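You operate a simulated robot arm through the tools that you are given. There is no shell and no other tool. Be economical: measure what you need, move in short steps, check, and stop when the job is done.

Carry out the task below with a simulated robot arm. There is one attempt and no reset: what you move stays moved.

## Task
Level the chiller with the bubble level from the stand drawer.
Fine: lay it across the top, shut the drawer, turn the foot knob till the bubble is between the lines. Set down upright: bubble level.
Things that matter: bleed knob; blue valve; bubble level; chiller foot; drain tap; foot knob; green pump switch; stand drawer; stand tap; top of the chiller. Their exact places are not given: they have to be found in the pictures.

Only the result counts: the job must be done as asked and must still hold three seconds after the hand-in. Knocking over, shifting, dropping, spilling or breaking anything else fails it.

## Robot
A 6-joint arm with a two-finger parallel gripper on a trunk, on a base that drives. Base frame: it is fixed to the floor where the robot stands at the start and does not move with it; the origin is under the middle of the robot, x ahead of it, y to its left, z up; the surface under the hand at the start is at about z = 35. Lengths are in cm, angles in degrees, forces in N, time in s.
Its first joint turns from -166.0 to 166.0 degrees. Places, roughly: bleed knob [40, -50, 60]; blue valve [0, -90, 70]; chiller foot [40, -70, 40]; drain tap [50, -50, 50]; foot knob [40, -70, 50]; green pump switch [40, -50, 70]; stand drawer [80, -10, 70]; stand tap [100, -40, 90]; top of the chiller [50, -60, 90]. Payload 3.43 kg.
The tool frame sits at the grasp point between the pads (the TCP): z along the fingers, y along the line on which they close. The tips reach 3.4 cm beyond it. Largest opening 12.8 cm; finger width 2.4, thickness 1.2; the body of the gripper, 4.8 by 13 cm, starts 9.6 cm behind the TCP.
Orientation is that of the tool frame in the base frame, as [roll, pitch, yaw] about the fixed x, y, z axes, in that order (R = Rz(yaw) Ry(pitch) Rx(roll)). With the fingers straight down and closing along the base's y, the tool's x points along the base's -x, its y along +y and its z along -z.

## Interface
- The arm moves only by the tool send_rows. Its argument "steps" is one flat list of numbers, 7 for each row, row after row: the shift along the tool's x, y, z in units of 300 mm (1.0 is 300 mm), then the turn, a rotation vector about the tool's x, y, z in units of 90 degrees (1.0 is 90 degrees), then the closure in counts, from 0 (fully open) to 255 (shut). In form: [tx, ty, tz, ax, ay, az, claw, tx, ty, tz, ax, ay, az, claw, ...]. A call has 1 to 20 rows; each row is the pose to reach, as a shift and turn from the pose commanded when the call began, along the tool's axes at that moment. A call with a number of a shift or a turn outside -1 to 1 is refused whole. Rows are played at 5 a second. More than 5 cm and 8.6 degrees between two rows, or a gripper value outside its range, and nothing of the call is played. Where a pose cannot be reached the arm comes as near as it can. A force on the tool above 40 N (or 10 N above the force at the start of the call, whichever is more), or a blocked arm, ends the call early, and 0.2 s more pass. The fingers move at their own pace (about 15.3 cm/s each) and stop on an object; they squeeze with about 43 N. The grip force told is the motor's: it shows also when the fingers shut on nothing. Time passes only in rows, and 0.2 s behind the last, so rows that repeat a pose let the fingers close. The reply holds the time, the measured pose of the TCP, the force on the tool along the base axes, the opening and the grip force, in the units named above and with some noise, with the torque about the TCP (base axes, N m) and any sound that the robot's microphone picked up.
- Cameras (640 x 400 px; columns grow to the right, rows downward): "scene" is now at [13.17, 14.57, 121.12]; the picture's right is [-0.81, -0.58, 0.00], its down [-0.27, 0.37, -0.89] and it looks along [0.52, -0.72, -0.46] (base axes); focal length 214 px, centre (320, 200). "wrist" rides on the gripper at [7.6, -1.1, -16] in the tool frame; the picture's right is [0.15, 0.99, 0.00], its down [-0.88, 0.13, -0.46] and it looks along [-0.45, 0.07, 0.89] (tool axes); focal length 234 px, centre (320, 200).
- capture(camera): a new picture of that camera. The clock stands still meanwhile.
- base_move(legs): drives the robot by 1 to 6 legs, each [ahead, left, turn to the left] in cm, cm and degrees, along the robot's own axes; the way and the turn of a leg run together, so that a leg with both is an arc; at most 150 cm and 180 degrees a leg. The arm and the cameras ride along, it lands a little off, and it stops where it bumps. It gives what a move gives.
- head_to(pan, tilt): turns the head with the scene camera to pan (to the left, within 143 degrees either way) and tilt (down, from -29 to 69), counted from straight ahead of the robot. It gives what a move gives.
- pixel_to_xyz(camera, pixels): for up to 12 pixels [column, row] of the newest picture of that camera ("zoom" is the newest enlarged one), the place [x, y, z] in the base frame of the surface seen there, good to about 0.2 cm. The clock stands still meanwhile.
- enlarge(camera, box): a new picture of the part [left, top, right, bottom] of that camera's present view, enlarged. The clock stands still meanwhile.
- hand_in(): hands the job in; it is judged then, once.

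Work in short steps. Measure before you move; look again where a grasp or a placing could have gone wrong, and mend it. You have 80 turns and 68 pictures in all, those below and enlarged ones among them. Open the gripper and draw the arm clear of the work before you hand the job in, unless the task says otherwise; then end with one line.

The tools are called after "Request:" as name(argument=value, ...) on one line, values as JSON. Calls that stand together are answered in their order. send_rows: Moves the arm, as the interface text tells. Its arguments: {"type":"object","properties":{"steps":{"type":"array","items":{"type":"number"}}},"required":["steps"]} The other tools are called the same way: base_move (legs) drives the base; head_to (pan, tilt) turns the head that bears the scene camera; capture (camera) takes a picture; pixel_to_xyz (camera, pixels) gives the place of the surface under pixels of a picture; enlarge (camera, box) takes an enlarged picture of a part of a camera's view; hand_in () hands the job in.

At the start:

```text
t: 0.0
tool_pos: [64.72, -31.16, 105.78]
tcp_rot: [-180.0, 0.1, -179.9]
wrist_force: [0.6, 0.8, -0.5]
wrist_torque: [0.01, 0.01, -0.04]
width: 12.8
grip_force: 0.1
robot x, y, heading: [-0.12, -0.33, 0.0]
head pan, tilt: [-54.3, 27.3]
```

scene: 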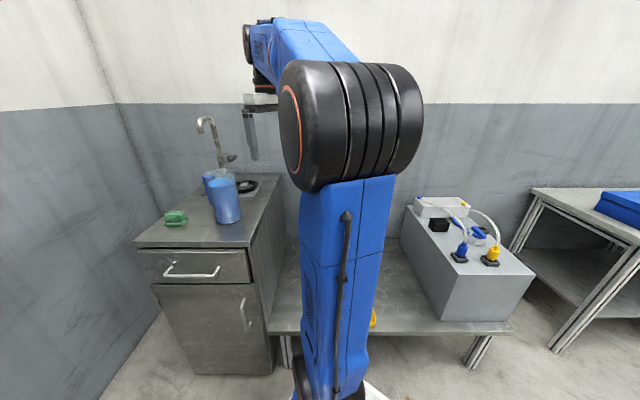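
wrist: 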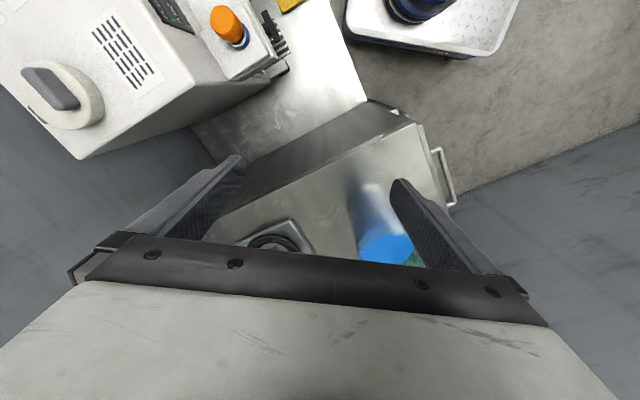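

The scene picture shows the stand with its drawer handle at (190,270), and the arm hides the chiller. I measure the drawer and some other landmarks.

Request:
pixel_to_xyz(camera="scene", pixels=[[166, 274], [190, 275], [218, 270], [137, 250], [248, 250], [250, 283], [155, 285], [175, 217], [225, 215], [207, 122], [240, 187], [140, 243]])

Request:
pixel_to_xyz(camera="wrist", pixels=[[60, 95], [225, 25], [125, 50], [190, 70], [80, 155], [270, 75], [420, 130], [440, 160], [450, 200], [290, 8]])

Request:
enlarge(camera="scene", box=[120, 100, 300, 400])

```text
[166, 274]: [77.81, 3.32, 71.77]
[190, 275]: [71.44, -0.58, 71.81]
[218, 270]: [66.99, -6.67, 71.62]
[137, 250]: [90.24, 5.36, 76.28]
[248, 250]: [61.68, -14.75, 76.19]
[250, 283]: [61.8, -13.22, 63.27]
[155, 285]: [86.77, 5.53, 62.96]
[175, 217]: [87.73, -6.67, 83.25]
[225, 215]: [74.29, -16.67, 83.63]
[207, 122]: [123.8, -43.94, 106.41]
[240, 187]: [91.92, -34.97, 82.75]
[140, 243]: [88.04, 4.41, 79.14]
```

```text
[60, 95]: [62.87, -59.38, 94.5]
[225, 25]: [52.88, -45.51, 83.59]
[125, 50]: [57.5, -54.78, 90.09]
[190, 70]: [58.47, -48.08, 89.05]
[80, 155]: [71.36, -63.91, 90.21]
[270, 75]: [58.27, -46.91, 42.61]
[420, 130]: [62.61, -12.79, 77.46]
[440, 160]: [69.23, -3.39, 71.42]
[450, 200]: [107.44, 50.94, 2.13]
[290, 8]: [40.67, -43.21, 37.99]
```

```text
1.33 times, centred on (210, 250) of scene
```

zoom: 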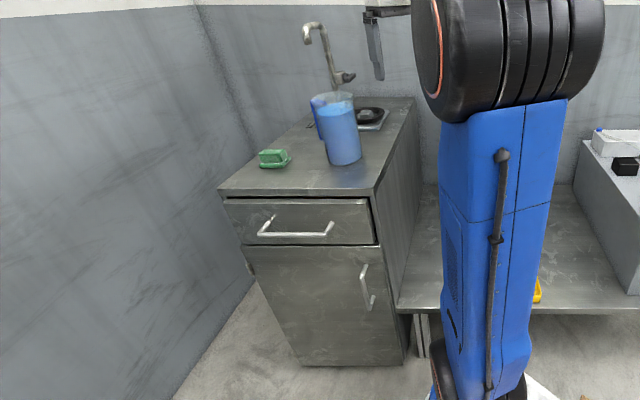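

The arm's upright link hides the chiller. I swing the arm left on an arc around the robot axis, at the same height, so I can see it.

Request:
send_rows(steps=[-0.067, 0.155, 0, 0, 0, -0.0444, 0, -0.123, 0.31, 0, 0, 0, -0.0889, 0, -0.17, 0.473, 0, 0, 0, -0.1333, 0, -0.203, 0.637, 0, 0, 0, -0.1778, 0, -0.223, 0.8, 0, 0, 0, -0.2222, 0, -0.237, 0.967, 0, 0, 0, -0.2667, 0])

Request:
capture(camera="scene")

Request:
capture(camera="wrist")

```text
refused: row 1 steps farther than a row can; nothing moved
```

```text
64 pictures are left
```

scene: 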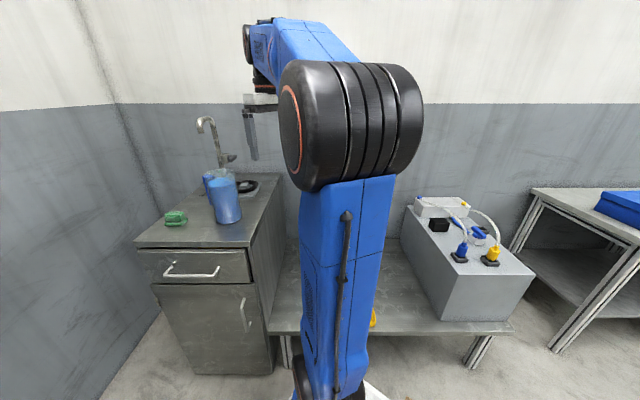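

```text
63 pictures are left
```

wrist: 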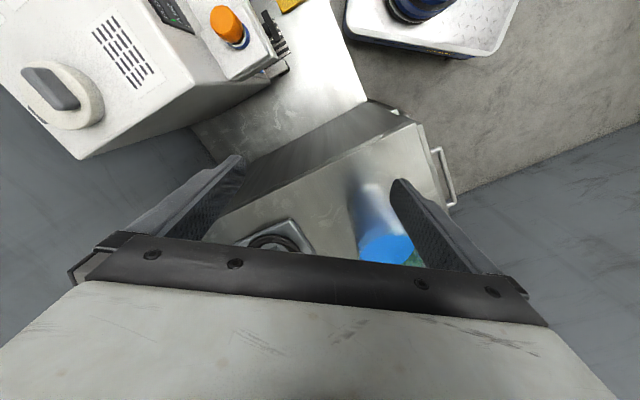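

The first row came out at 5.07 cm, just over the 5 cm limit. I resend the arc with smaller steps.

Request:
send_rows(steps=[-0.05, 0.117, 0, 0, 0, -0.0333, 0, -0.097, 0.233, 0, 0, 0, -0.0667, 0, -0.137, 0.353, 0, 0, 0, -0.1, 0, -0.17, 0.473, 0, 0, 0, -0.1333, 0, -0.195, 0.597, 0, 0, 0, -0.1667, 0, -0.215, 0.72, 0, 0, 0, -0.2, 0, -0.229, 0.843, 0, 0, 0, -0.2333, 0, -0.237, 0.967, 0, 0, 0, -0.2667, 0])

Request:
capture(camera="scene")

```text
t: 1.8
tool_pos: [71.86, -2.13, 105.69]
tcp_rot: [180.0, 0.0, -156.0]
wrist_force: [1.5, 0.8, -0.7]
wrist_torque: [0.01, 0.02, -0.01]
width: 12.78
grip_force: 0.0
robot x, y, heading: [0.03, -0.14, 0.0]
head pan, tilt: [-54.3, 27.3]
```

```text
62 pictures are left
```

scene: 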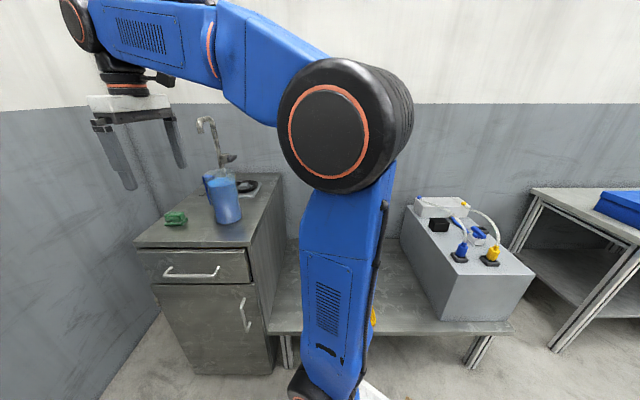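

The upright link did not move with the swing: it stays at about −59° from the camera. I swing the arm another 24° left, then turn the base right to face the furniture so the chiller is unobstructed.

Request:
send_rows(steps=[-0.05, 0.117, 0, 0, 0, -0.0333, 0, -0.097, 0.233, 0, 0, 0, -0.0667, 0, -0.137, 0.353, 0, 0, 0, -0.1, 0, -0.17, 0.473, 0, 0, 0, -0.1333, 0, -0.195, 0.597, 0, 0, 0, -0.1667, 0, -0.215, 0.72, 0, 0, 0, -0.2, 0, -0.229, 0.843, 0, 0, 0, -0.2333, 0, -0.237, 0.967, 0, 0, 0, -0.2667, 0])

Request:
base_move(legs=[[0, 0, -50]])

Request:
head_to(pan=0, tilt=30)

Request:
capture(camera="scene")

```text
t: 3.6
tool_pos: [66.52, 27.23, 105.76]
tcp_rot: [-179.9, 0.0, -132.0]
wrist_force: [-0.4, -0.5, 0.0]
wrist_torque: [0.03, -0.01, -0.03]
width: 12.82
grip_force: 0.1
robot x, y, heading: [0.05, -0.04, -0.1]
head pan, tilt: [-54.3, 27.3]
```

```text
t: 6.3
tool_pos: [63.71, -33.54, 105.73]
tcp_rot: [-180.0, 0.0, 178.0]
wrist_force: [0.3, 0.6, 0.3]
wrist_torque: [0.05, -0.02, -0.03]
width: 12.81
grip_force: 0.1
robot x, y, heading: [0.11, 0.03, -50.1]
head pan, tilt: [-54.3, 27.3]
```

```text
t: 7.5
tool_pos: [63.63, -33.65, 105.68]
tcp_rot: [179.9, 0.0, 178.0]
wrist_force: [-0.2, -1.0, 0.2]
wrist_torque: [-0.02, -0.02, 0.01]
width: 12.8
grip_force: 0.0
robot x, y, heading: [0.24, -0.05, -50.0]
head pan, tilt: [0.0, 30.0]
```

```text
61 pictures are left
```

scene: 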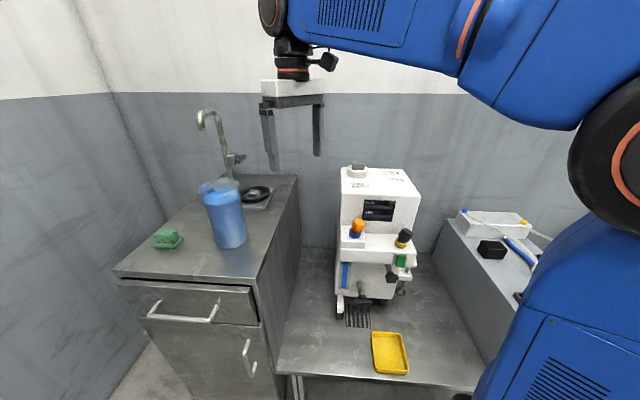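

Now the chiller is in clear view around (378,240). I enlarge it.

Request:
enlarge(camera="scene", box=[310, 150, 450, 340])

```text
2.11 times, centred on (380, 245) of scene
```

zoom: 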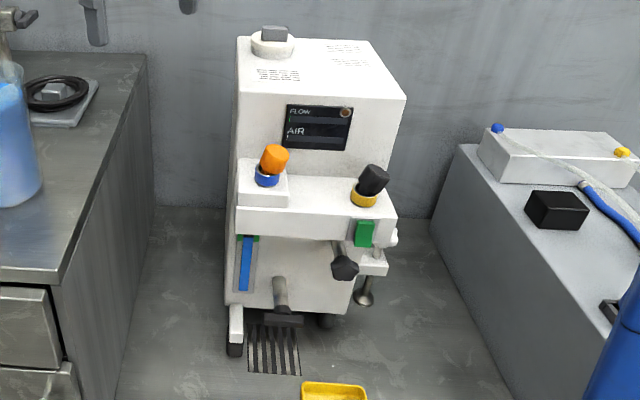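

I measure the features: the orange and black knobs, green switch, black star knob, foot, bracket and the corners of the top.

Request:
pixel_to_xyz(camera="zoom", pixels=[[274, 155], [372, 180], [365, 233], [345, 267], [363, 300], [392, 238], [372, 262], [282, 290], [250, 45], [365, 48], [400, 98], [240, 88]])

Request:
pixel_to_xyz(camera="scene", pixels=[[115, 272], [252, 287], [152, 312], [180, 320], [216, 300], [262, 325], [185, 282], [155, 239], [180, 238], [358, 168], [280, 372], [388, 350]])

Request:
enlarge(camera="scene", box=[360, 225, 420, 305])

```text
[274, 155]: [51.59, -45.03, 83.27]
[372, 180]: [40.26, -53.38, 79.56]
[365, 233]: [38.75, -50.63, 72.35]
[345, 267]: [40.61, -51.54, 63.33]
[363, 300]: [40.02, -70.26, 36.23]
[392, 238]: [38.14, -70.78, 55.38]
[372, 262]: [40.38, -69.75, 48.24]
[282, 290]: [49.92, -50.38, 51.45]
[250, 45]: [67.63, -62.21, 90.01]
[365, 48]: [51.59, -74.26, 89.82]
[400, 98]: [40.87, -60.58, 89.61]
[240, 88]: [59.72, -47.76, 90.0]
```

```text
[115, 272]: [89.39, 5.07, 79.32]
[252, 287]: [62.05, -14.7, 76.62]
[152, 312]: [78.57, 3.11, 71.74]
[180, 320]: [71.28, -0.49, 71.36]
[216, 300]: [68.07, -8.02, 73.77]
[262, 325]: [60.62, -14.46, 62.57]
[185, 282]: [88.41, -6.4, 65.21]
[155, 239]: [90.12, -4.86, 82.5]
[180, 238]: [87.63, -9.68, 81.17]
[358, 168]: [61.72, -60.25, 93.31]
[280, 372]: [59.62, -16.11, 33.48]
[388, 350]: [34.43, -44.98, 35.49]
```

```text
5.00 times, centred on (390, 265) of scene
```

zoom: 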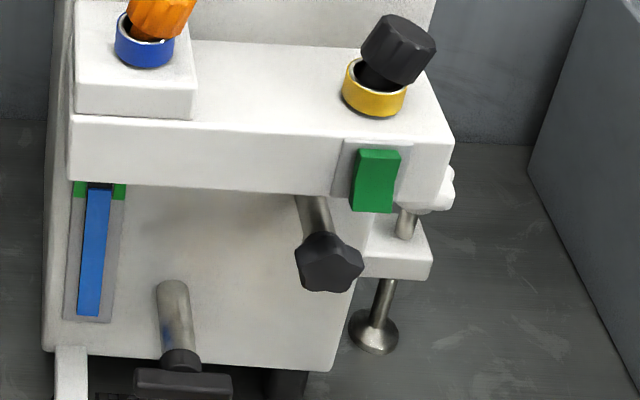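

The white foot knob is at about (38,-70.8,55), beside the shelf's right edge. To work out reach I need the arm's own axis, so I measure points on the arm column and on the knob's neighbours.

Request:
pixel_to_xyz(camera="scene", pixels=[[560, 300], [600, 380], [620, 150], [540, 60], [500, 380]])

Request:
pixel_to_xyz(camera="zoom", pixels=[[448, 190], [432, 208], [452, 178], [440, 140], [428, 275], [425, 240], [370, 290], [380, 335], [450, 145], [405, 225], [600, 250], [70, 130]])

```text
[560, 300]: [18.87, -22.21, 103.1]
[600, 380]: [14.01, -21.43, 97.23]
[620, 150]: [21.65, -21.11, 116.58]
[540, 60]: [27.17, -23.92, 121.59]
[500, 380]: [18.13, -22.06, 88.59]
```

```text
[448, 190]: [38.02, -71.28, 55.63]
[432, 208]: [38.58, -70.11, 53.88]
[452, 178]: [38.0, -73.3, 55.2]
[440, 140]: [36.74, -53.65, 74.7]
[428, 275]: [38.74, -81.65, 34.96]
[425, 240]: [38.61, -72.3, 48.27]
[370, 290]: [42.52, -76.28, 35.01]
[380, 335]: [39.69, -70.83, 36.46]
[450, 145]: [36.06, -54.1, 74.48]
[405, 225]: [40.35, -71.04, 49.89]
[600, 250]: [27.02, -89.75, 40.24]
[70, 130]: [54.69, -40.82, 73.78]
```

The arm stands about 29 cm ahead of the robot's middle, so backing off a little helps for both the drawer and the chiller. I look behind-left and behind-right before driving.

Request:
head_to(pan=140, tilt=40)

Request:
capture(camera="scene")

```text
t: 9.7
tool_pos: [63.62, -33.51, 105.7]
tcp_rot: [-180.0, 0.0, 178.0]
wrist_force: [0.0, -0.6, -0.3]
wrist_torque: [0.0, -0.01, -0.04]
width: 12.82
grip_force: 0.2
robot x, y, heading: [-0.11, -0.1, -49.6]
head pan, tilt: [140.0, 40.0]
```

```text
58 pictures are left
```

scene: 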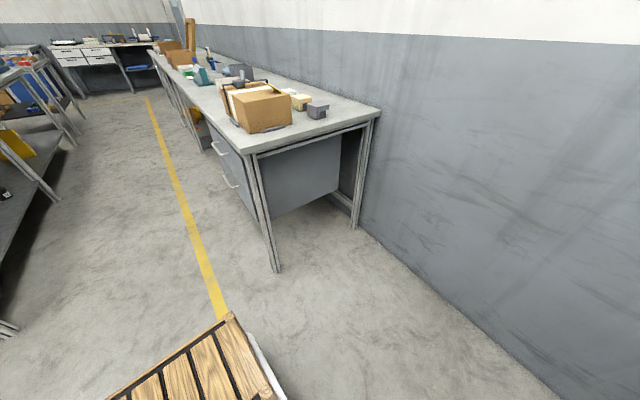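

There is plenty of room behind. I check whether the wooden slats at (200,370) belong to the robot's own deck.

Request:
pixel_to_xyz(camera="scene", pixels=[[230, 318], [200, 370], [275, 385], [275, 272]])

```text
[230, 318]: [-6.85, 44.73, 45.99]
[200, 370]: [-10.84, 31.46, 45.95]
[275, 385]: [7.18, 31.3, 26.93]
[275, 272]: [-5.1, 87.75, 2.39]
```

The slats are the robot's own deck (rear corner at about 39 cm behind). I back off 9 cm, shift 8 cm left, square up with the furniture and look at the drawer.

Request:
base_move(legs=[[-9, 8, -5]])

Request:
head_to(pan=30, tilt=40)

Request:
capture(camera="scene")

Request:
capture(camera="wrist")

```text
t: 11.0
tool_pos: [61.35, -26.86, 105.67]
tcp_rot: [179.9, 0.0, 173.0]
wrist_force: [0.1, -0.1, -0.3]
wrist_torque: [-0.02, 0.01, -0.01]
width: 12.78
grip_force: 0.0
robot x, y, heading: [1.04, 11.95, -55.1]
head pan, tilt: [140.0, 40.0]
```

```text
t: 12.8
tool_pos: [61.41, -26.82, 105.74]
tcp_rot: [-180.0, 0.0, 173.0]
wrist_force: [0.4, -0.8, -1.1]
wrist_torque: [0.0, 0.0, 0.01]
width: 12.8
grip_force: 0.1
robot x, y, heading: [1.03, 12.16, -55.0]
head pan, tilt: [30.0, 40.0]
```

```text
57 pictures are left
```

scene: 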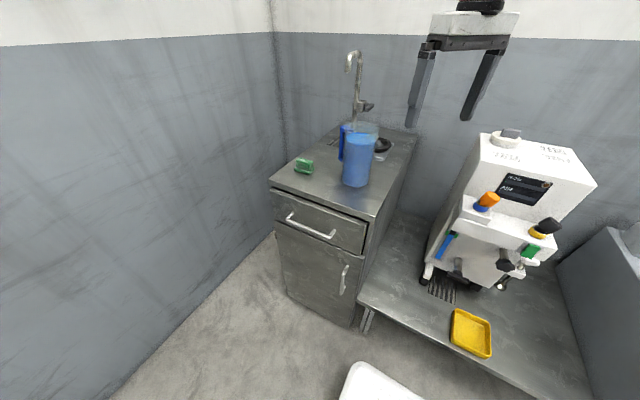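

```text
56 pictures are left
```

wrist: 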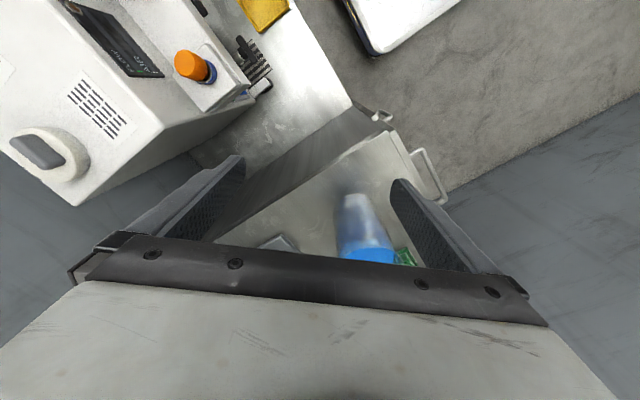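

Request:
enlarge(camera="scene", box=[250, 150, 400, 260])

```text
3.64 times, centred on (325, 205) of scene
```

zoom: 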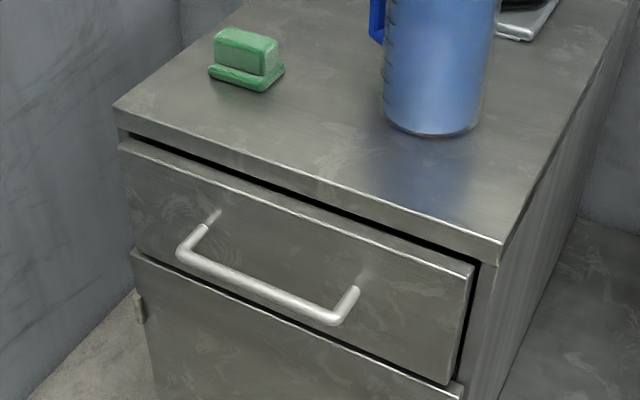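

The handle bar runs from (185,250) to (333,318) in the zoom. I measure it precisely.

Request:
pixel_to_xyz(camera="zoom", pixels=[[184, 250], [220, 270], [260, 290], [300, 307], [333, 317], [353, 294], [215, 216], [130, 145], [470, 275], [498, 258], [117, 108], [300, 235]])

```text
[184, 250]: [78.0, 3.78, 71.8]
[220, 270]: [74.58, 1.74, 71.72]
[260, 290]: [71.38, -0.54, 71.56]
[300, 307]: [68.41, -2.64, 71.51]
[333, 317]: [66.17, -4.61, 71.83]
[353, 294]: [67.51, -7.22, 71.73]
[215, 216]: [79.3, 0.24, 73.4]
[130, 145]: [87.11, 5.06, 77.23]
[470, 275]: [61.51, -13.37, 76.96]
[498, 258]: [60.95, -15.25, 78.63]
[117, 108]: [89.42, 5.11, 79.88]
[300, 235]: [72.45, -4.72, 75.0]
```

The bar's centre is about (72.3,-0.8,71.7) and the drawer face about 3.7 cm behind it. I bring the tool above it, fingers closing along the pull direction (yaw −144.5), opening narrowed to 3 cm.

Request:
send_rows(steps=[-0.0364, 0.129, 0, 0, 0, -0.0674, 195, -0.0729, 0.258, 0, 0, 0, -0.1349, 195, -0.1093, 0.387, 0, 0, 0, -0.2023, 195, -0.1457, 0.5166, 0, 0, 0, -0.2697, 195, -0.1821, 0.6457, 0, 0, 0, -0.3371, 195, -0.2186, 0.775, 0, 0, 0, -0.4046, 195, -0.255, 0.904, 0, 0, 0, -0.472, 195, -0.255, 0.904, 0, 0, 0, -0.472, 195])

```text
t: 14.6
tool_pos: [72.43, -0.83, 105.64]
tcp_rot: [-180.0, 0.0, -144.5]
wrist_force: [0.0, 0.3, 0.5]
wrist_torque: [-0.02, -0.04, 0.01]
width: 3.01
grip_force: 0.0
robot x, y, heading: [0.63, 12.38, -55.1]
head pan, tilt: [30.0, 40.0]
```

In position. I lower 26 cm to z≈79.6 (tips 4 cm above the bar) and check.

Request:
send_rows(steps=[0, 0, 0.145, 0, 0, 0, 195, 0, 0, 0.29, 0, 0, 0, 195, 0, 0, 0.435, 0, 0, 0, 195, 0, 0, 0.58, 0, 0, 0, 195, 0, 0, 0.72, 0, 0, 0, 195, 0, 0, 0.867, 0, 0, 0, 195])

Request:
capture(camera="wrist")

Request:
enlarge(camera="scene", box=[250, 130, 400, 260])

```text
t: 16.0
tool_pos: [72.56, -0.89, 79.78]
tcp_rot: [180.0, 0.0, -144.5]
wrist_force: [-0.1, -0.5, 1.2]
wrist_torque: [-0.04, 0.0, 0.01]
width: 3.01
grip_force: 0.0
robot x, y, heading: [0.95, 11.93, -55.0]
head pan, tilt: [30.0, 40.0]
```

```text
54 pictures are left
```

wrist: 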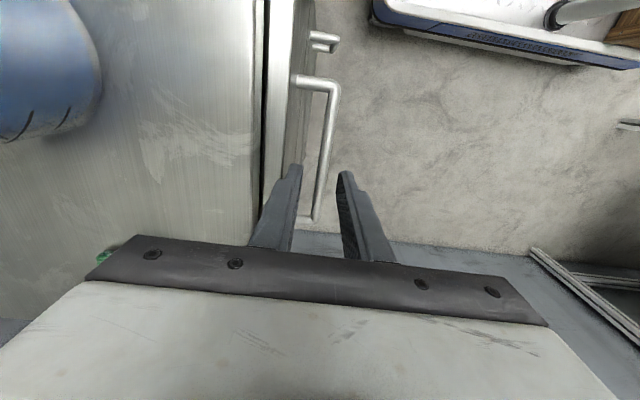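

```text
3.08 times, centred on (325, 195) of scene
```

zoom: 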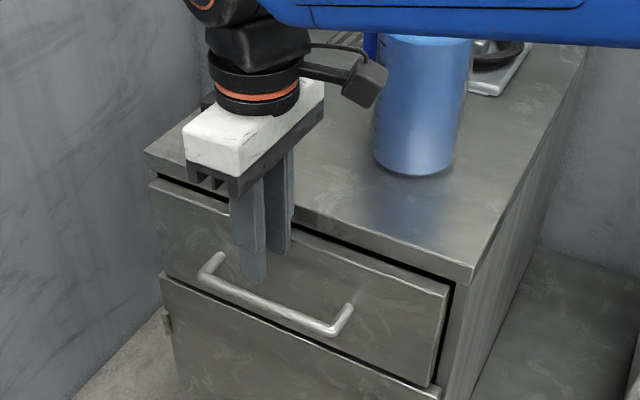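

The wrist picture shows the bar (≈(325,170)) between the fingertips. I lower 7 cm and close.

Request:
send_rows(steps=[0, 0, 0.08, 0, 0, 0, 195, 0, 0, 0.16, 0, 0, 0, 195, 0, 0, 0.235, 0, 0, 0, 195, 0, 0, 0.235, 0, 0, 0, 255, 0, 0, 0.235, 0, 0, 0, 255, 0, 0, 0.235, 0, 0, 0, 255])

```text
t: 17.4
tool_pos: [72.36, -0.78, 72.67]
tcp_rot: [179.8, 0.0, -144.5]
wrist_force: [-28.2, 29.4, -2.4]
wrist_torque: [1.11, -0.45, 0.25]
width: 1.18
grip_force: 45.3
robot x, y, heading: [1.05, 11.81, -55.0]
head pan, tilt: [30.0, 40.0]
```

Gripped at 1.18 cm. Pulling is along tool +y; I pull 12 cm gently.

Request:
send_rows(steps=[0, 0.03, 0, 0, 0, 0, 255, 0, 0.06, 0, 0, 0, 0, 255, 0, 0.1, 0, 0, 0, 0, 255, 0, 0.14, 0, 0, 0, 0, 255, 0, 0.18, 0, 0, 0, 0, 255, 0, 0.22, 0, 0, 0, 0, 255, 0, 0.26, 0, 0, 0, 0, 255, 0, 0.3, 0, 0, 0, 0, 255, 0, 0.34, 0, 0, 0, 0, 255, 0, 0.38, 0, 0, 0, 0, 255, 0, 0.4, 0, 0, 0, 0, 255])

Request:
capture(camera="scene")

Request:
capture(camera="wrist")

```text
t: 19.8
tool_pos: [65.32, 8.8, 72.6]
tcp_rot: [-180.0, 0.0, -144.5]
wrist_force: [6.5, 2.6, 21.0]
wrist_torque: [0.49, -0.69, 0.32]
width: 1.17
grip_force: 45.0
robot x, y, heading: [0.86, 12.09, -55.2]
head pan, tilt: [30.0, 40.0]
```

```text
52 pictures are left
```

scene: 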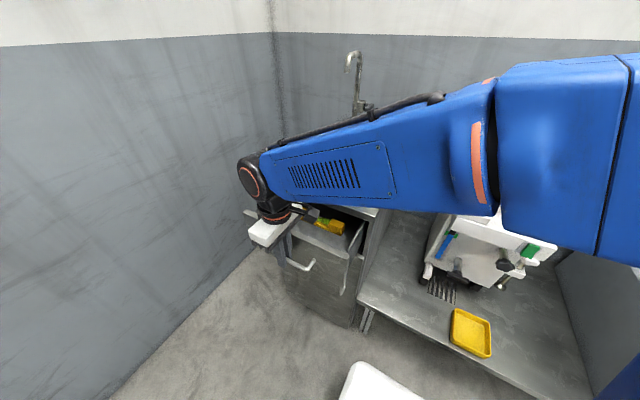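

```text
51 pictures are left
```

wrist: 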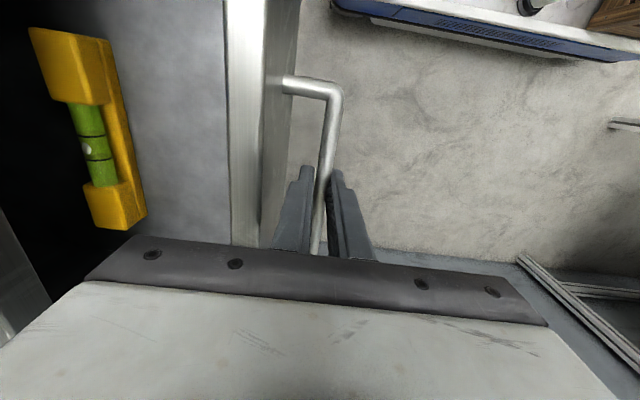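

The yellow level is in the drawer at wrist (95,130), long axis parallel to the front. I measure it before deciding how much further to pull.

Request:
pixel_to_xyz(camera="wrist", pixels=[[45, 32], [75, 50], [112, 60], [120, 215], [140, 195], [95, 145], [75, 100], [170, 150], [55, 100], [235, 100], [20, 300], [90, 205]])

```text
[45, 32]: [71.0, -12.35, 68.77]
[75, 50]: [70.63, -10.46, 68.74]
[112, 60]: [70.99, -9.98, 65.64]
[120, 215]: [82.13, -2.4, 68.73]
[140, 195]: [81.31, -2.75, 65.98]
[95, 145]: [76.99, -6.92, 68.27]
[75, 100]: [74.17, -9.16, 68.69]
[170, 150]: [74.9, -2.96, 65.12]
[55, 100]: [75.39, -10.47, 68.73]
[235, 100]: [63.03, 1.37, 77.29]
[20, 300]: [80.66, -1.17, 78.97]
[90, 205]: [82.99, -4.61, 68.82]
```

The level lies at about u=50.5, still under the stand's top edge. The gripper body needs it about 10–11 cm further out, so I keep pulling slowly.

Request:
send_rows(steps=[0, 0.03, 0, 0, 0, 0, 255, 0, 0.06, 0, 0, 0, 0, 255, 0, 0.1, 0, 0, 0, 0, 255, 0, 0.14, 0, 0, 0, 0, 255, 0, 0.18, 0, 0, 0, 0, 255, 0, 0.22, 0, 0, 0, 0, 255, 0, 0.26, 0, 0, 0, 0, 255, 0, 0.3, 0, 0, 0, 0, 255, 0, 0.34, 0, 0, 0, 0, 255, 0, 0.37, 0, 0, 0, 0, 255])

Request:
capture(camera="wrist")

```text
t: 22.0
tool_pos: [58.76, 17.93, 72.69]
tcp_rot: [179.9, -0.2, -144.5]
wrist_force: [-20.6, -13.2, 9.5]
wrist_torque: [-0.05, 0.16, 0.31]
width: 1.18
grip_force: 44.6
robot x, y, heading: [0.93, 12.13, -54.8]
head pan, tilt: [30.0, 40.0]
```

```text
50 pictures are left
```

wrist: 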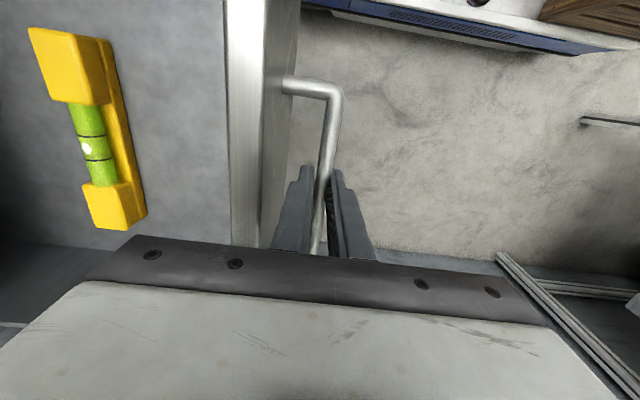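

The drawer is out about 23 cm. I release the bar, rise 11 cm, and move over the level's middle at about (69.9,1.4).

Request:
send_rows(steps=[0, 0, 0, 0, 0, 0, 195, 0, 0, 0, 0, 0, 0, 195, 0, 0, -0.06, 0, 0, 0, 195, 0, 0, -0.15, 0, 0, 0, 195, 0, 0, -0.26, 0, 0, 0, 195, 0, 0, -0.37, 0, 0, 0, 195, 0, -0.14, -0.37, 0, 0, 0, 155, 0, -0.28, -0.37, 0, 0, 0, 155, 0, -0.42, -0.37, 0, 0, 0, 155, 0, -0.56, -0.37, 0, 0, 0, 155, 0, -0.666, -0.37, 0, 0, 0, 155, 0, -0.666, -0.37, 0, 0, 0, 155])

Request:
capture(camera="wrist")

Request:
enlarge(camera="scene", box=[240, 130, 400, 300])

```text
t: 24.6
tool_pos: [70.51, 1.56, 83.79]
tcp_rot: [-180.0, -0.1, -144.5]
wrist_force: [0.1, 0.2, 0.2]
wrist_torque: [0.02, 0.0, -0.02]
width: 4.99
grip_force: 0.0
robot x, y, heading: [1.01, 11.99, -54.9]
head pan, tilt: [30.0, 40.0]
```

```text
49 pictures are left
```

wrist: 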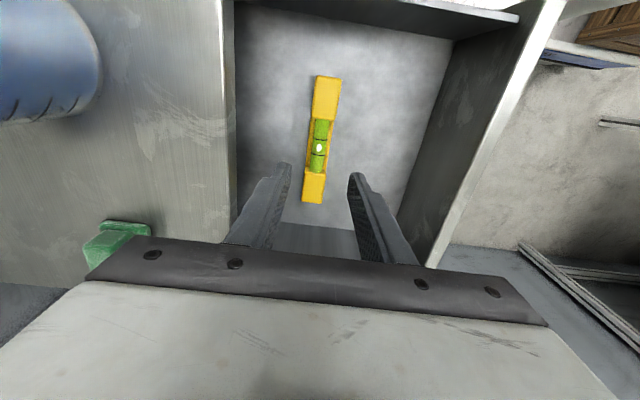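

```text
2.35 times, centred on (320, 215) of scene
```

zoom: 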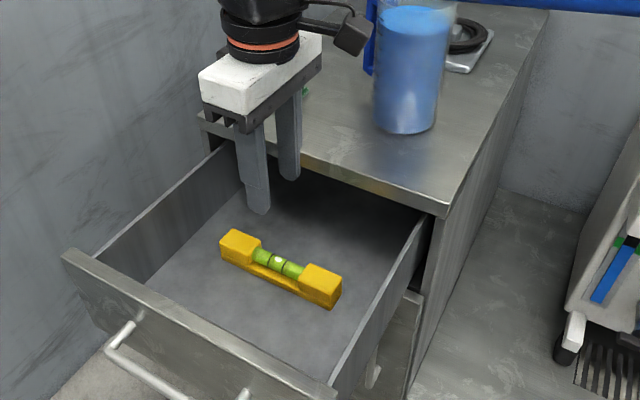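

The level is clearly seen now. I measure its ends from both pictures.

Request:
pixel_to_xyz(camera="wrist", pixels=[[328, 82], [318, 100], [338, 100], [313, 195], [304, 185], [322, 185], [320, 148], [312, 148], [329, 150], [270, 150]])

Request:
pixel_to_xyz(camera="zoom", pixels=[[238, 236], [325, 280], [278, 263], [330, 298], [222, 250], [270, 280]])

```text
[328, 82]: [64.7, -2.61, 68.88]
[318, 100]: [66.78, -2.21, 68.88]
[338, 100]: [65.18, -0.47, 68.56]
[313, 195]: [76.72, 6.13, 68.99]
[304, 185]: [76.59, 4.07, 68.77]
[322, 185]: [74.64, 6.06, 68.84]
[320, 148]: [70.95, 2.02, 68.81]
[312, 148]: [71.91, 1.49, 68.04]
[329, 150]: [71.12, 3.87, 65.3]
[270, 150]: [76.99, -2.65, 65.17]
```

```text
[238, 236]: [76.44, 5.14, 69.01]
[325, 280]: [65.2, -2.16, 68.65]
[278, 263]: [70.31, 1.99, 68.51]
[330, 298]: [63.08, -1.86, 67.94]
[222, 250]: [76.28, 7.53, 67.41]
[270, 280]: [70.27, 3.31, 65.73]
```

The tool is centred over the level. I lower to z≈69.4 and close on its body.

Request:
send_rows(steps=[0, 0, 0.12, 0, 0, 0, 155, 0, 0, 0.24, 0, 0, 0, 155, 0, 0, 0.36, 0, 0, 0, 155, 0, 0, 0.43, 0, 0, 0, 155, 0, 0, 0.48, 0, 0, 0, 155, 0, 0, 0.48, 0, 0, 0, 255, 0, 0, 0.48, 0, 0, 0, 255, 0, 0, 0.48, 0, 0, 0, 255])

Request:
capture(camera="wrist")

```text
t: 26.4
tool_pos: [70.53, 1.68, 69.2]
tcp_rot: [179.9, 0.0, -144.6]
wrist_force: [-0.4, -0.7, 1.9]
wrist_torque: [-0.09, 0.17, 0.0]
width: 3.12
grip_force: 42.9
robot x, y, heading: [1.04, 11.98, -54.7]
head pan, tilt: [30.0, 40.0]
```

```text
47 pictures are left
```

wrist: 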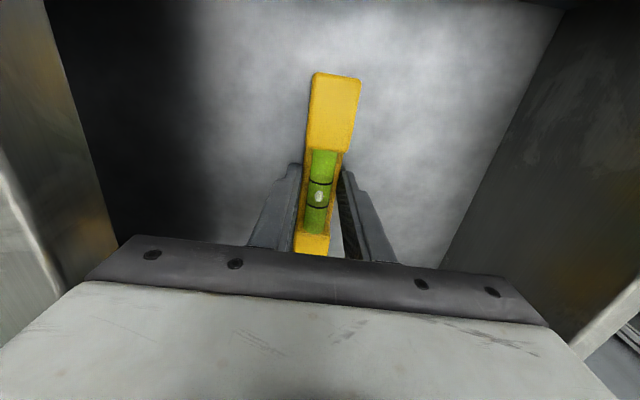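

The level is held, 3.12 cm wide. I lift straight up 29 cm and check the jug's height for the crossing.

Request:
send_rows(steps=[0, 0, -0.05, 0, 0, 0, 255, 0, 0, -0.15, 0, 0, 0, 255, 0, 0, -0.27, 0, 0, 0, 255, 0, 0, -0.4, 0, 0, 0, 255, 0, 0, -0.53, 0, 0, 0, 255, 0, 0, -0.66, 0, 0, 0, 255, 0, 0, -0.79, 0, 0, 0, 255, 0, 0, -0.9, 0, 0, 0, 255, 0, 0, -0.99, 0, 0, 0, 255])

Request:
capture(camera="scene")

```text
t: 28.4
tool_pos: [70.47, 1.76, 99.11]
tcp_rot: [180.0, -0.1, -144.6]
wrist_force: [0.4, 0.0, -1.1]
wrist_torque: [-0.02, 0.02, -0.01]
width: 3.13
grip_force: 43.1
robot x, y, heading: [0.53, 12.33, -55.2]
head pan, tilt: [30.0, 40.0]
```

```text
46 pictures are left
```

scene: 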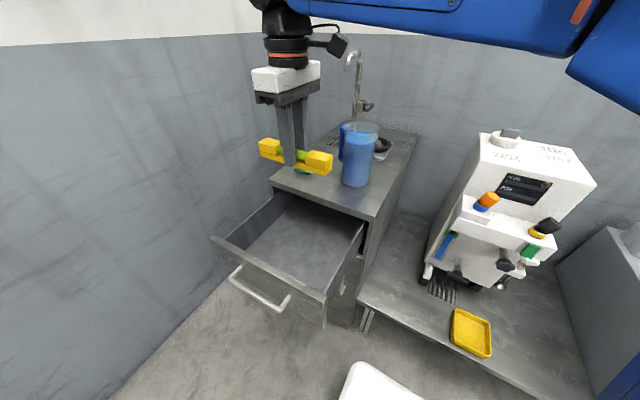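

The level is held straight. I measure the jug's rim and re-measure the chiller's top corners (≈(478,135), (597,185), (580,150), (472,172)).

Request:
pixel_to_xyz(camera="scene", pixels=[[360, 125], [348, 130], [375, 135], [481, 136], [593, 183], [576, 150], [477, 162], [505, 132], [505, 145], [520, 150]])

```text
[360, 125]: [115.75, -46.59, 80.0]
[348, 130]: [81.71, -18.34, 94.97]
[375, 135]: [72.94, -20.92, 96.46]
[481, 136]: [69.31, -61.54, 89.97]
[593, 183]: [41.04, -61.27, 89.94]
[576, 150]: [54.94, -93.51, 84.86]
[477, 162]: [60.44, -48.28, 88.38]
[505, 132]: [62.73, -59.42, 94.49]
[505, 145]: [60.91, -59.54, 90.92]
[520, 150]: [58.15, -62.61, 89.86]
```

The jug rim is at 96.5. I rise 7 cm more and go half the way to the chiller.

Request:
send_rows(steps=[0, 0, -0.12, 0, 0, 0, 255, 0, 0, -0.233, 0, 0, 0, 255, 0.119, -0.091, -0.233, 0, 0, 0, 255, 0.238, -0.181, -0.233, 0, 0, 0, 255, 0.356, -0.272, -0.233, 0, 0, 0, 255, 0.475, -0.363, -0.233, 0, 0, 0, 255, 0.594, -0.454, -0.233, 0, 0, 0, 255, 0.712, -0.544, -0.233, 0, 0, 0, 255, 0.831, -0.635, -0.233, 0, 0, 0, 255])

Request:
send_rows(steps=[0.119, -0.091, 0, 0, 0, 0, 255, 0.238, -0.181, 0, 0, 0, 0, 255, 0.356, -0.272, 0, 0, 0, 0, 255, 0.475, -0.363, 0, 0, 0, 0, 255, 0.594, -0.454, 0, 0, 0, 0, 255, 0.712, -0.544, 0, 0, 0, 0, 255, 0.831, -0.635, 0, 0, 0, 0, 255, 0.831, -0.635, 0, 0, 0, 0, 255])

Request:
head_to(pan=0, tilt=30)

Request:
capture(camera="scene")

Request:
capture(camera="wrist")

```text
t: 30.4
tool_pos: [61.3, -28.27, 106.0]
tcp_rot: [180.0, 0.0, -144.5]
wrist_force: [-0.7, 0.8, -1.3]
wrist_torque: [-0.01, -0.01, -0.06]
width: 3.12
grip_force: 43.0
robot x, y, heading: [1.06, 11.83, -54.9]
head pan, tilt: [30.0, 40.0]
```

```text
t: 32.2
tool_pos: [52.11, -58.53, 105.86]
tcp_rot: [-180.0, 0.0, -144.5]
wrist_force: [-1.1, 0.2, -1.7]
wrist_torque: [-0.02, 0.01, 0.01]
width: 3.1
grip_force: 43.0
robot x, y, heading: [1.02, 11.62, -54.7]
head pan, tilt: [30.0, 40.0]
```

```text
t: 33.2
tool_pos: [52.18, -58.46, 105.85]
tcp_rot: [-180.0, 0.0, -144.5]
wrist_force: [-0.5, 0.4, -2.4]
wrist_torque: [-0.01, 0.0, -0.01]
width: 3.11
grip_force: 42.9
robot x, y, heading: [0.77, 11.75, -55.1]
head pan, tilt: [0.0, 30.0]
```

```text
45 pictures are left
```

scene: 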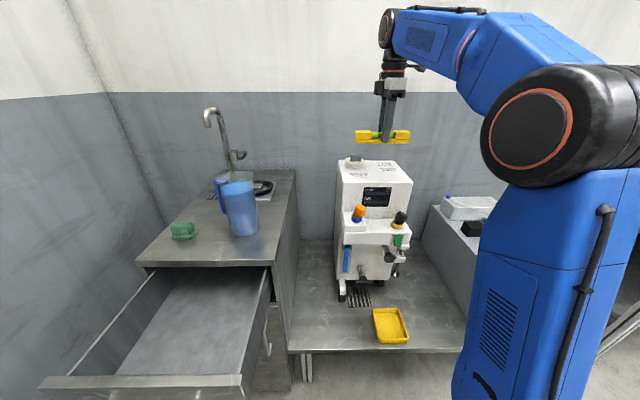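

```text
44 pictures are left
```

wrist: 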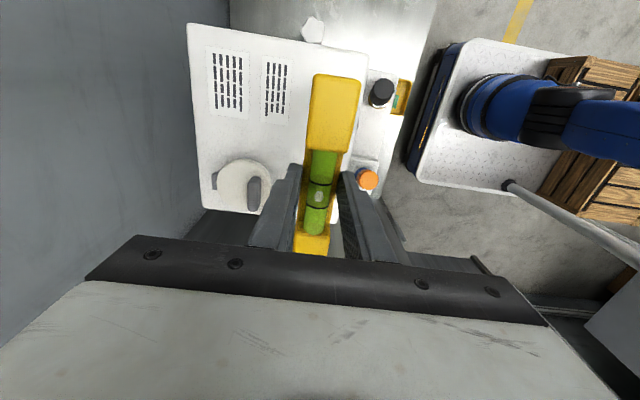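

All clear: the level hangs over the front strip of the top, clear of the dial. I lower it to the top surface (z≈90 → TCP ≈94.1) slowly.

Request:
send_rows(steps=[0, 0, 0.12, 0, 0, 0, 255, 0, 0, 0.24, 0, 0, 0, 255, 0, 0, 0.32, 0, 0, 0, 255, 0, 0, 0.36, 0, 0, 0, 255, 0, 0, 0.375, 0, 0, 0, 255, 0, 0, 0.383, 0, 0, 0, 255, 0, 0, 0.388, 0, 0, 0, 255])

Request:
enlarge(camera="scene", box=[325, 120, 435, 200])

```text
t: 34.8
tool_pos: [52.0, -58.42, 94.38]
tcp_rot: [179.9, 0.1, -144.5]
wrist_force: [0.0, -0.8, -1.2]
wrist_torque: [0.02, 0.01, 0.0]
width: 3.12
grip_force: 43.2
robot x, y, heading: [0.79, 12.04, -55.0]
head pan, tilt: [0.0, 30.0]
```

```text
5.00 times, centred on (380, 160) of scene
```

zoom: 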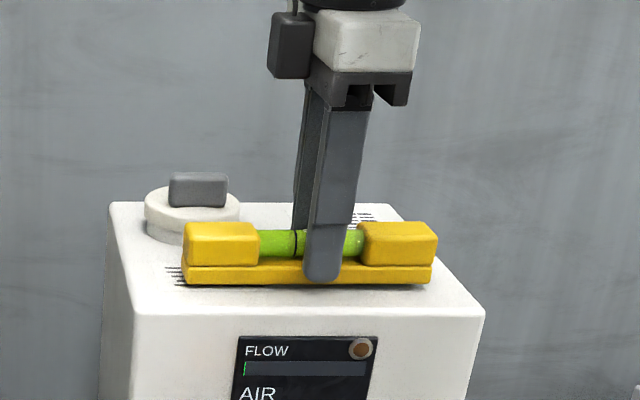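

No contact force yet. I lower by fine 1 mm steps until there is contact.

Request:
send_rows(steps=[0, 0, 0.004, 0, 0, 0, 255, 0, 0, 0.008, 0, 0, 0, 255])

Request:
send_rows(steps=[0, 0, 0.004, 0, 0, 0, 255, 0, 0, 0.004, 0, 0, 0, 255])

```text
t: 35.4
tool_pos: [52.08, -58.29, 94.07]
tcp_rot: [180.0, 0.0, -144.5]
wrist_force: [0.6, -0.5, -1.1]
wrist_torque: [0.02, 0.01, -0.01]
width: 3.13
grip_force: 43.1
robot x, y, heading: [0.98, 11.99, -55.0]
head pan, tilt: [0.0, 30.0]
```

```text
t: 36.0
tool_pos: [52.07, -58.35, 93.97]
tcp_rot: [-180.0, 0.0, -144.5]
wrist_force: [-0.5, 0.3, 0.1]
wrist_torque: [-0.01, 0.02, 0.02]
width: 3.12
grip_force: 43.3
robot x, y, heading: [0.9, 12.11, -54.9]
head pan, tilt: [0.0, 30.0]
```

The downward load has gone from −1.2 to about 0, so it is just touching. One more millimetre, then check.

Request:
send_rows(steps=[0, 0, 0.003, 0, 0, 0, 255, 0, 0, 0.003, 0, 0, 0, 255])

```text
t: 36.6
tool_pos: [51.84, -58.27, 93.97]
tcp_rot: [-179.8, 0.0, -144.5]
wrist_force: [0.2, -1.3, 6.6]
wrist_torque: [0.41, -0.59, -0.08]
width: 3.11
grip_force: 43.2
robot x, y, heading: [1.03, 11.99, -54.9]
head pan, tilt: [0.0, 30.0]
```

Contact is 6.6 N. I open to 5 cm and rise 8 cm, then look at the bubble.

Request:
send_rows(steps=[0, 0, 0, 0, 0, 0, 200, 0, 0, 0, 0, 0, 0, 155, 0, 0, 0, 0, 0, 0, 155, 0, 0, -0.05, 0, 0, 0, 155, 0, 0, -0.15, 0, 0, 0, 155, 0, 0, -0.27, 0, 0, 0, 155, 0, 0, -0.4, 0, 0, 0, 155, 0, 0, -0.4, 0, 0, 0, 155])

Request:
enlarge(camera="scene", box=[325, 120, 435, 200])

Request:
capture(camera="wrist")

```text
t: 38.4
tool_pos: [52.12, -58.26, 106.09]
tcp_rot: [-179.9, 0.0, -144.5]
wrist_force: [-0.5, 0.6, -0.1]
wrist_torque: [0.01, -0.01, 0.0]
width: 5.04
grip_force: 0.0
robot x, y, heading: [0.87, 12.21, -54.8]
head pan, tilt: [0.0, 30.0]
```

```text
5.00 times, centred on (380, 160) of scene
```

zoom: 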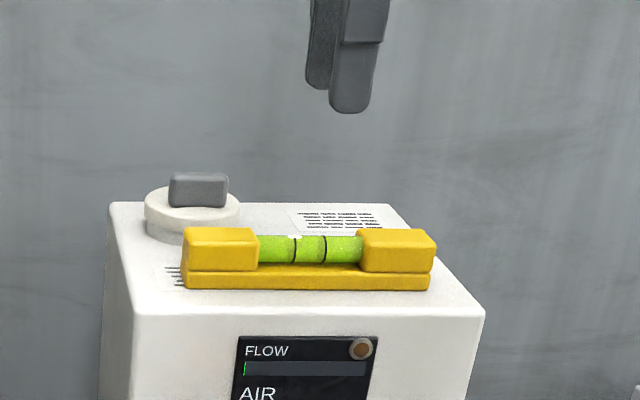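

```text
41 pictures are left
```

wrist: 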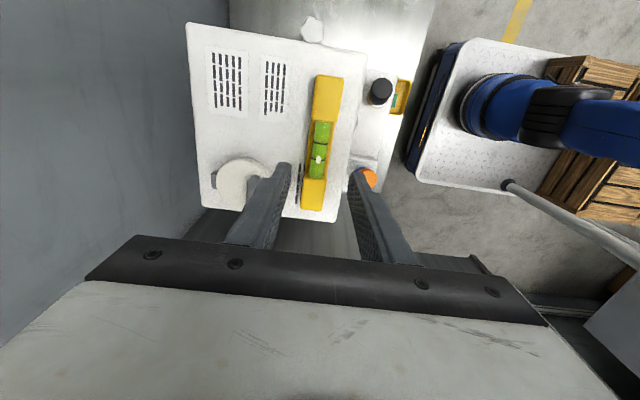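

The level stands across the top and the bubble sits left of the lines, so the right side must be raised. First I shut the drawer, going back along the same safe path at z≈106.

Request:
send_rows(steps=[-0.119, 0.091, 0, 0, 0, 0, 195, -0.238, 0.181, 0, 0, 0, 0, 195, -0.356, 0.272, 0, 0, 0, 0, 195, -0.475, 0.363, 0, 0, 0, 0, 195, -0.594, 0.454, 0, 0, 0, 0, 195, -0.712, 0.544, 0, 0, 0, 0, 195, -0.831, 0.635, 0, 0, 0, 0, 195])

Request:
send_rows(steps=[-0.119, 0.091, 0, 0, 0, 0, 195, -0.238, 0.181, 0, 0, 0, 0, 195, -0.356, 0.272, 0, 0, 0, 0, 195, -0.475, 0.363, 0, 0, 0, 0, 195, -0.594, 0.454, 0, 0, 0, 0, 195, -0.712, 0.544, 0, 0, 0, 0, 195, -0.831, 0.635, 0, 0, 0, 0, 195])

Request:
send_rows(steps=[0, 0.13, 0, 0, 0, 0, 195, 0, 0.26, 0, 0, 0, 0, 195, 0, 0.39, 0, 0, 0, 0, 195, 0, 0.52, 0, 0, 0, 0, 195, 0, 0.66, 0, 0, 0, 0, 195, 0, 0.66, 0.15, 0, 0, 0, 195, 0, 0.66, 0.3, 0, 0, 0, 195, 0, 0.66, 0.45, 0, 0, 0, 195, 0, 0.66, 0.6, 0, 0, 0, 195, 0, 0.66, 0.75, 0, 0, 0, 195, 0, 0.66, 0.85, 0, 0, 0, 195])

Request:
capture(camera="wrist")

```text
t: 40.0
tool_pos: [61.2, -28.37, 105.93]
tcp_rot: [180.0, 0.0, -144.6]
wrist_force: [-0.7, -0.2, -0.1]
wrist_torque: [0.02, -0.02, -0.01]
width: 3.0
grip_force: 0.1
robot x, y, heading: [0.86, 11.89, -55.0]
head pan, tilt: [0.0, 30.0]
```

```text
t: 41.6
tool_pos: [70.33, 1.53, 106.04]
tcp_rot: [-180.0, 0.0, -144.5]
wrist_force: [-0.3, -0.4, 0.5]
wrist_torque: [0.03, -0.06, -0.02]
width: 3.02
grip_force: 0.2
robot x, y, heading: [0.7, 11.84, -54.8]
head pan, tilt: [0.0, 30.0]
```

```text
t: 44.0
tool_pos: [58.64, 17.83, 80.46]
tcp_rot: [-180.0, 0.0, -144.6]
wrist_force: [-0.7, -0.1, 1.0]
wrist_torque: [0.0, -0.02, 0.0]
width: 3.02
grip_force: 0.0
robot x, y, heading: [0.49, 12.06, -55.0]
head pan, tilt: [0.0, 30.0]
```

```text
40 pictures are left
```

wrist: 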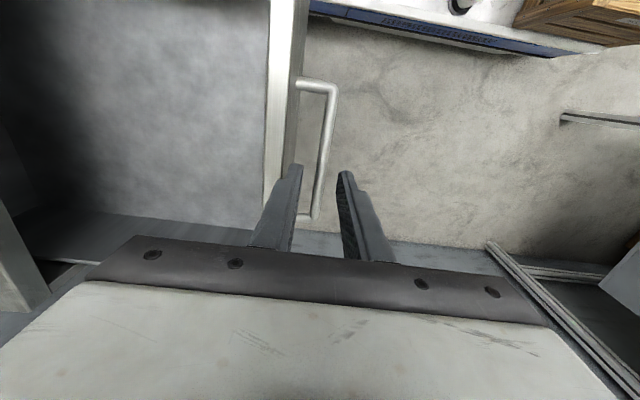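

The bar is between the fingers as before. I lower 7.8 cm, grip it and then push.

Request:
send_rows(steps=[0, 0, 0.09, 0, 0, 0, 195, 0, 0, 0.18, 0, 0, 0, 195, 0, 0, 0.26, 0, 0, 0, 195, 0, 0, 0.26, 0, 0, 0, 255, 0, 0, 0.26, 0, 0, 0, 255, 0, 0, 0.26, 0, 0, 0, 255])

```text
t: 45.4
tool_pos: [58.86, 17.87, 72.6]
tcp_rot: [-180.0, -0.1, -144.5]
wrist_force: [-1.3, -2.6, 0.6]
wrist_torque: [0.82, -1.11, 0.3]
width: 1.18
grip_force: 44.1
robot x, y, heading: [0.98, 11.88, -55.1]
head pan, tilt: [0.0, 30.0]
```

Gripped. I push it in along tool −y, slowing near the end; the closed position is about 23 cm away.

Request:
send_rows(steps=[0, -0.03, 0, 0, 0, 0, 255, 0, -0.07, 0, 0, 0, 0, 255, 0, -0.12, 0, 0, 0, 0, 255, 0, -0.17, 0, 0, 0, 0, 255, 0, -0.22, 0, 0, 0, 0, 255, 0, -0.27, 0, 0, 0, 0, 255, 0, -0.32, 0, 0, 0, 0, 255, 0, -0.37, 0, 0, 0, 0, 255, 0, -0.42, 0, 0, 0, 0, 255, 0, -0.47, 0, 0, 0, 0, 255, 0, -0.52, 0, 0, 0, 0, 255, 0, -0.57, 0, 0, 0, 0, 255, 0, -0.62, 0, 0, 0, 0, 255, 0, -0.67, 0, 0, 0, 0, 255, 0, -0.7, 0, 0, 0, 0, 255, 0, -0.72, 0, 0, 0, 0, 255, 0, -0.74, 0, 0, 0, 0, 255, 0, -0.755, 0, 0, 0, 0, 255])

Request:
head_to(pan=30, tilt=40)

Request:
enlarge(camera="scene", box=[250, 150, 400, 260])

Request:
capture(camera="wrist")

```text
t: 49.2
tool_pos: [71.99, -0.61, 72.61]
tcp_rot: [180.0, 0.0, -144.5]
wrist_force: [10.5, 6.8, 8.2]
wrist_torque: [-0.15, 0.22, 0.32]
width: 1.17
grip_force: 45.0
robot x, y, heading: [1.24, 12.04, -54.9]
head pan, tilt: [0.0, 30.0]
```

```text
t: 50.1
tool_pos: [72.04, -0.69, 72.75]
tcp_rot: [179.9, -0.1, -144.4]
wrist_force: [14.3, 5.8, 8.2]
wrist_torque: [0.26, -0.41, 0.32]
width: 1.19
grip_force: 45.2
robot x, y, heading: [0.54, 11.94, -54.8]
head pan, tilt: [30.0, 40.0]
```

```text
3.64 times, centred on (325, 205) of scene
```

zoom: 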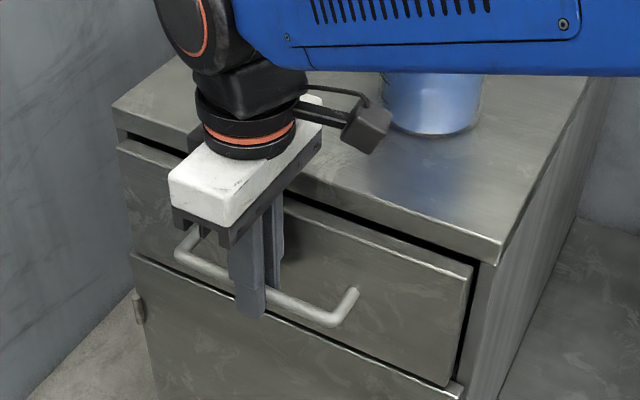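

```text
38 pictures are left
```

wrist: 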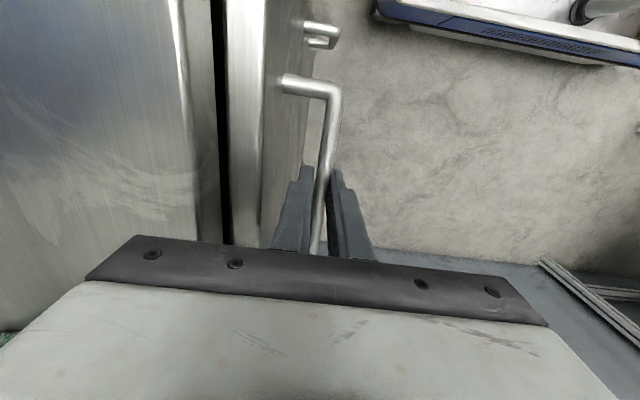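

The drawer looks as it was at the start (corner at (470,275)). I push another 0.6 cm to feel the stop.

Request:
send_rows(steps=[0, -0.007, 0, 0, 0, 0, 255, 0, -0.013, 0, 0, 0, 0, 255, 0, -0.02, 0, 0, 0, 0, 255])

```text
t: 50.9
tool_pos: [72.2, -0.81, 72.61]
tcp_rot: [179.8, -0.2, -144.4]
wrist_force: [-5.9, 3.8, 4.7]
wrist_torque: [-0.22, 0.46, 0.11]
width: 1.19
grip_force: 45.1
robot x, y, heading: [0.44, 12.02, -54.5]
head pan, tilt: [30.0, 40.0]
stopped in row 3: the force on the tool passed its limit at 44 N (the readings are from after the stop); the commanded pose is now the measured one
```

The drawer hit its stop: it is shut. I release the bar, rise clear to z≈106, and shift the base 20 cm right and 4 cm ahead, so the forearm reaches the foot knob from the right of the chiller.

Request:
send_rows(steps=[0, 0, 0, 0, 0, 0, 195, 0, 0, 0, 0, 0, 0, 195, 0, 0, -0.08, 0, 0, 0, 195, 0, 0, -0.2, 0, 0, 0, 195, 0, 0, -0.35, 0, 0, 0, 195, 0, 0, -0.5, 0, 0, 0, 195, 0, 0, -0.65, 0, 0, 0, 195, 0, 0, -0.8, 0, 0, 0, 195, 0, 0, -0.98, 0, 0, 0, 195])

Request:
base_move(legs=[[4, -20, 0]])

Request:
head_to(pan=-5, tilt=35)

Request:
capture(camera="scene")

```text
refused: row 9 steps farther than a row can; nothing moved
```

```text
t: 51.7
tool_pos: [71.82, -1.17, 72.77]
tcp_rot: [179.7, 0.3, -144.3]
wrist_force: [-3.3, -0.9, 0.8]
wrist_torque: [0.21, -0.23, 0.01]
width: 1.17
grip_force: 44.7
robot x, y, heading: [0.0, 11.58, -55.2]
head pan, tilt: [30.0, 40.0]
stopped in leg 1: the force on the tool passed its limit at 78 N (the readings are from after the stop); the commanded pose is now the measured one
```

```text
t: 52.7
tool_pos: [71.64, -1.14, 72.7]
tcp_rot: [179.7, 0.3, -144.3]
wrist_force: [-4.9, -1.5, 4.3]
wrist_torque: [0.04, -0.02, 0.02]
width: 1.15
grip_force: 45.1
robot x, y, heading: [0.53, 11.63, -55.0]
head pan, tilt: [-5.0, 35.0]
```

```text
37 pictures are left
```

scene: 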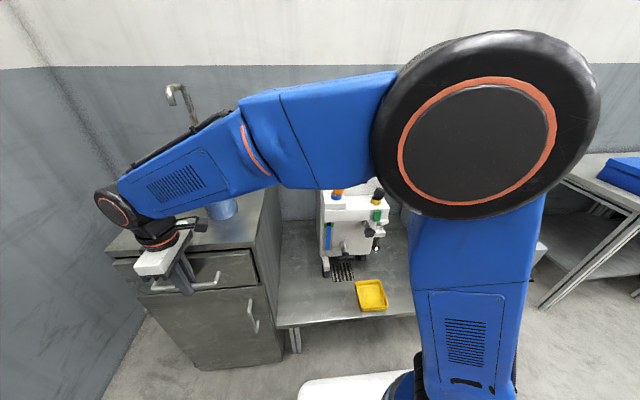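

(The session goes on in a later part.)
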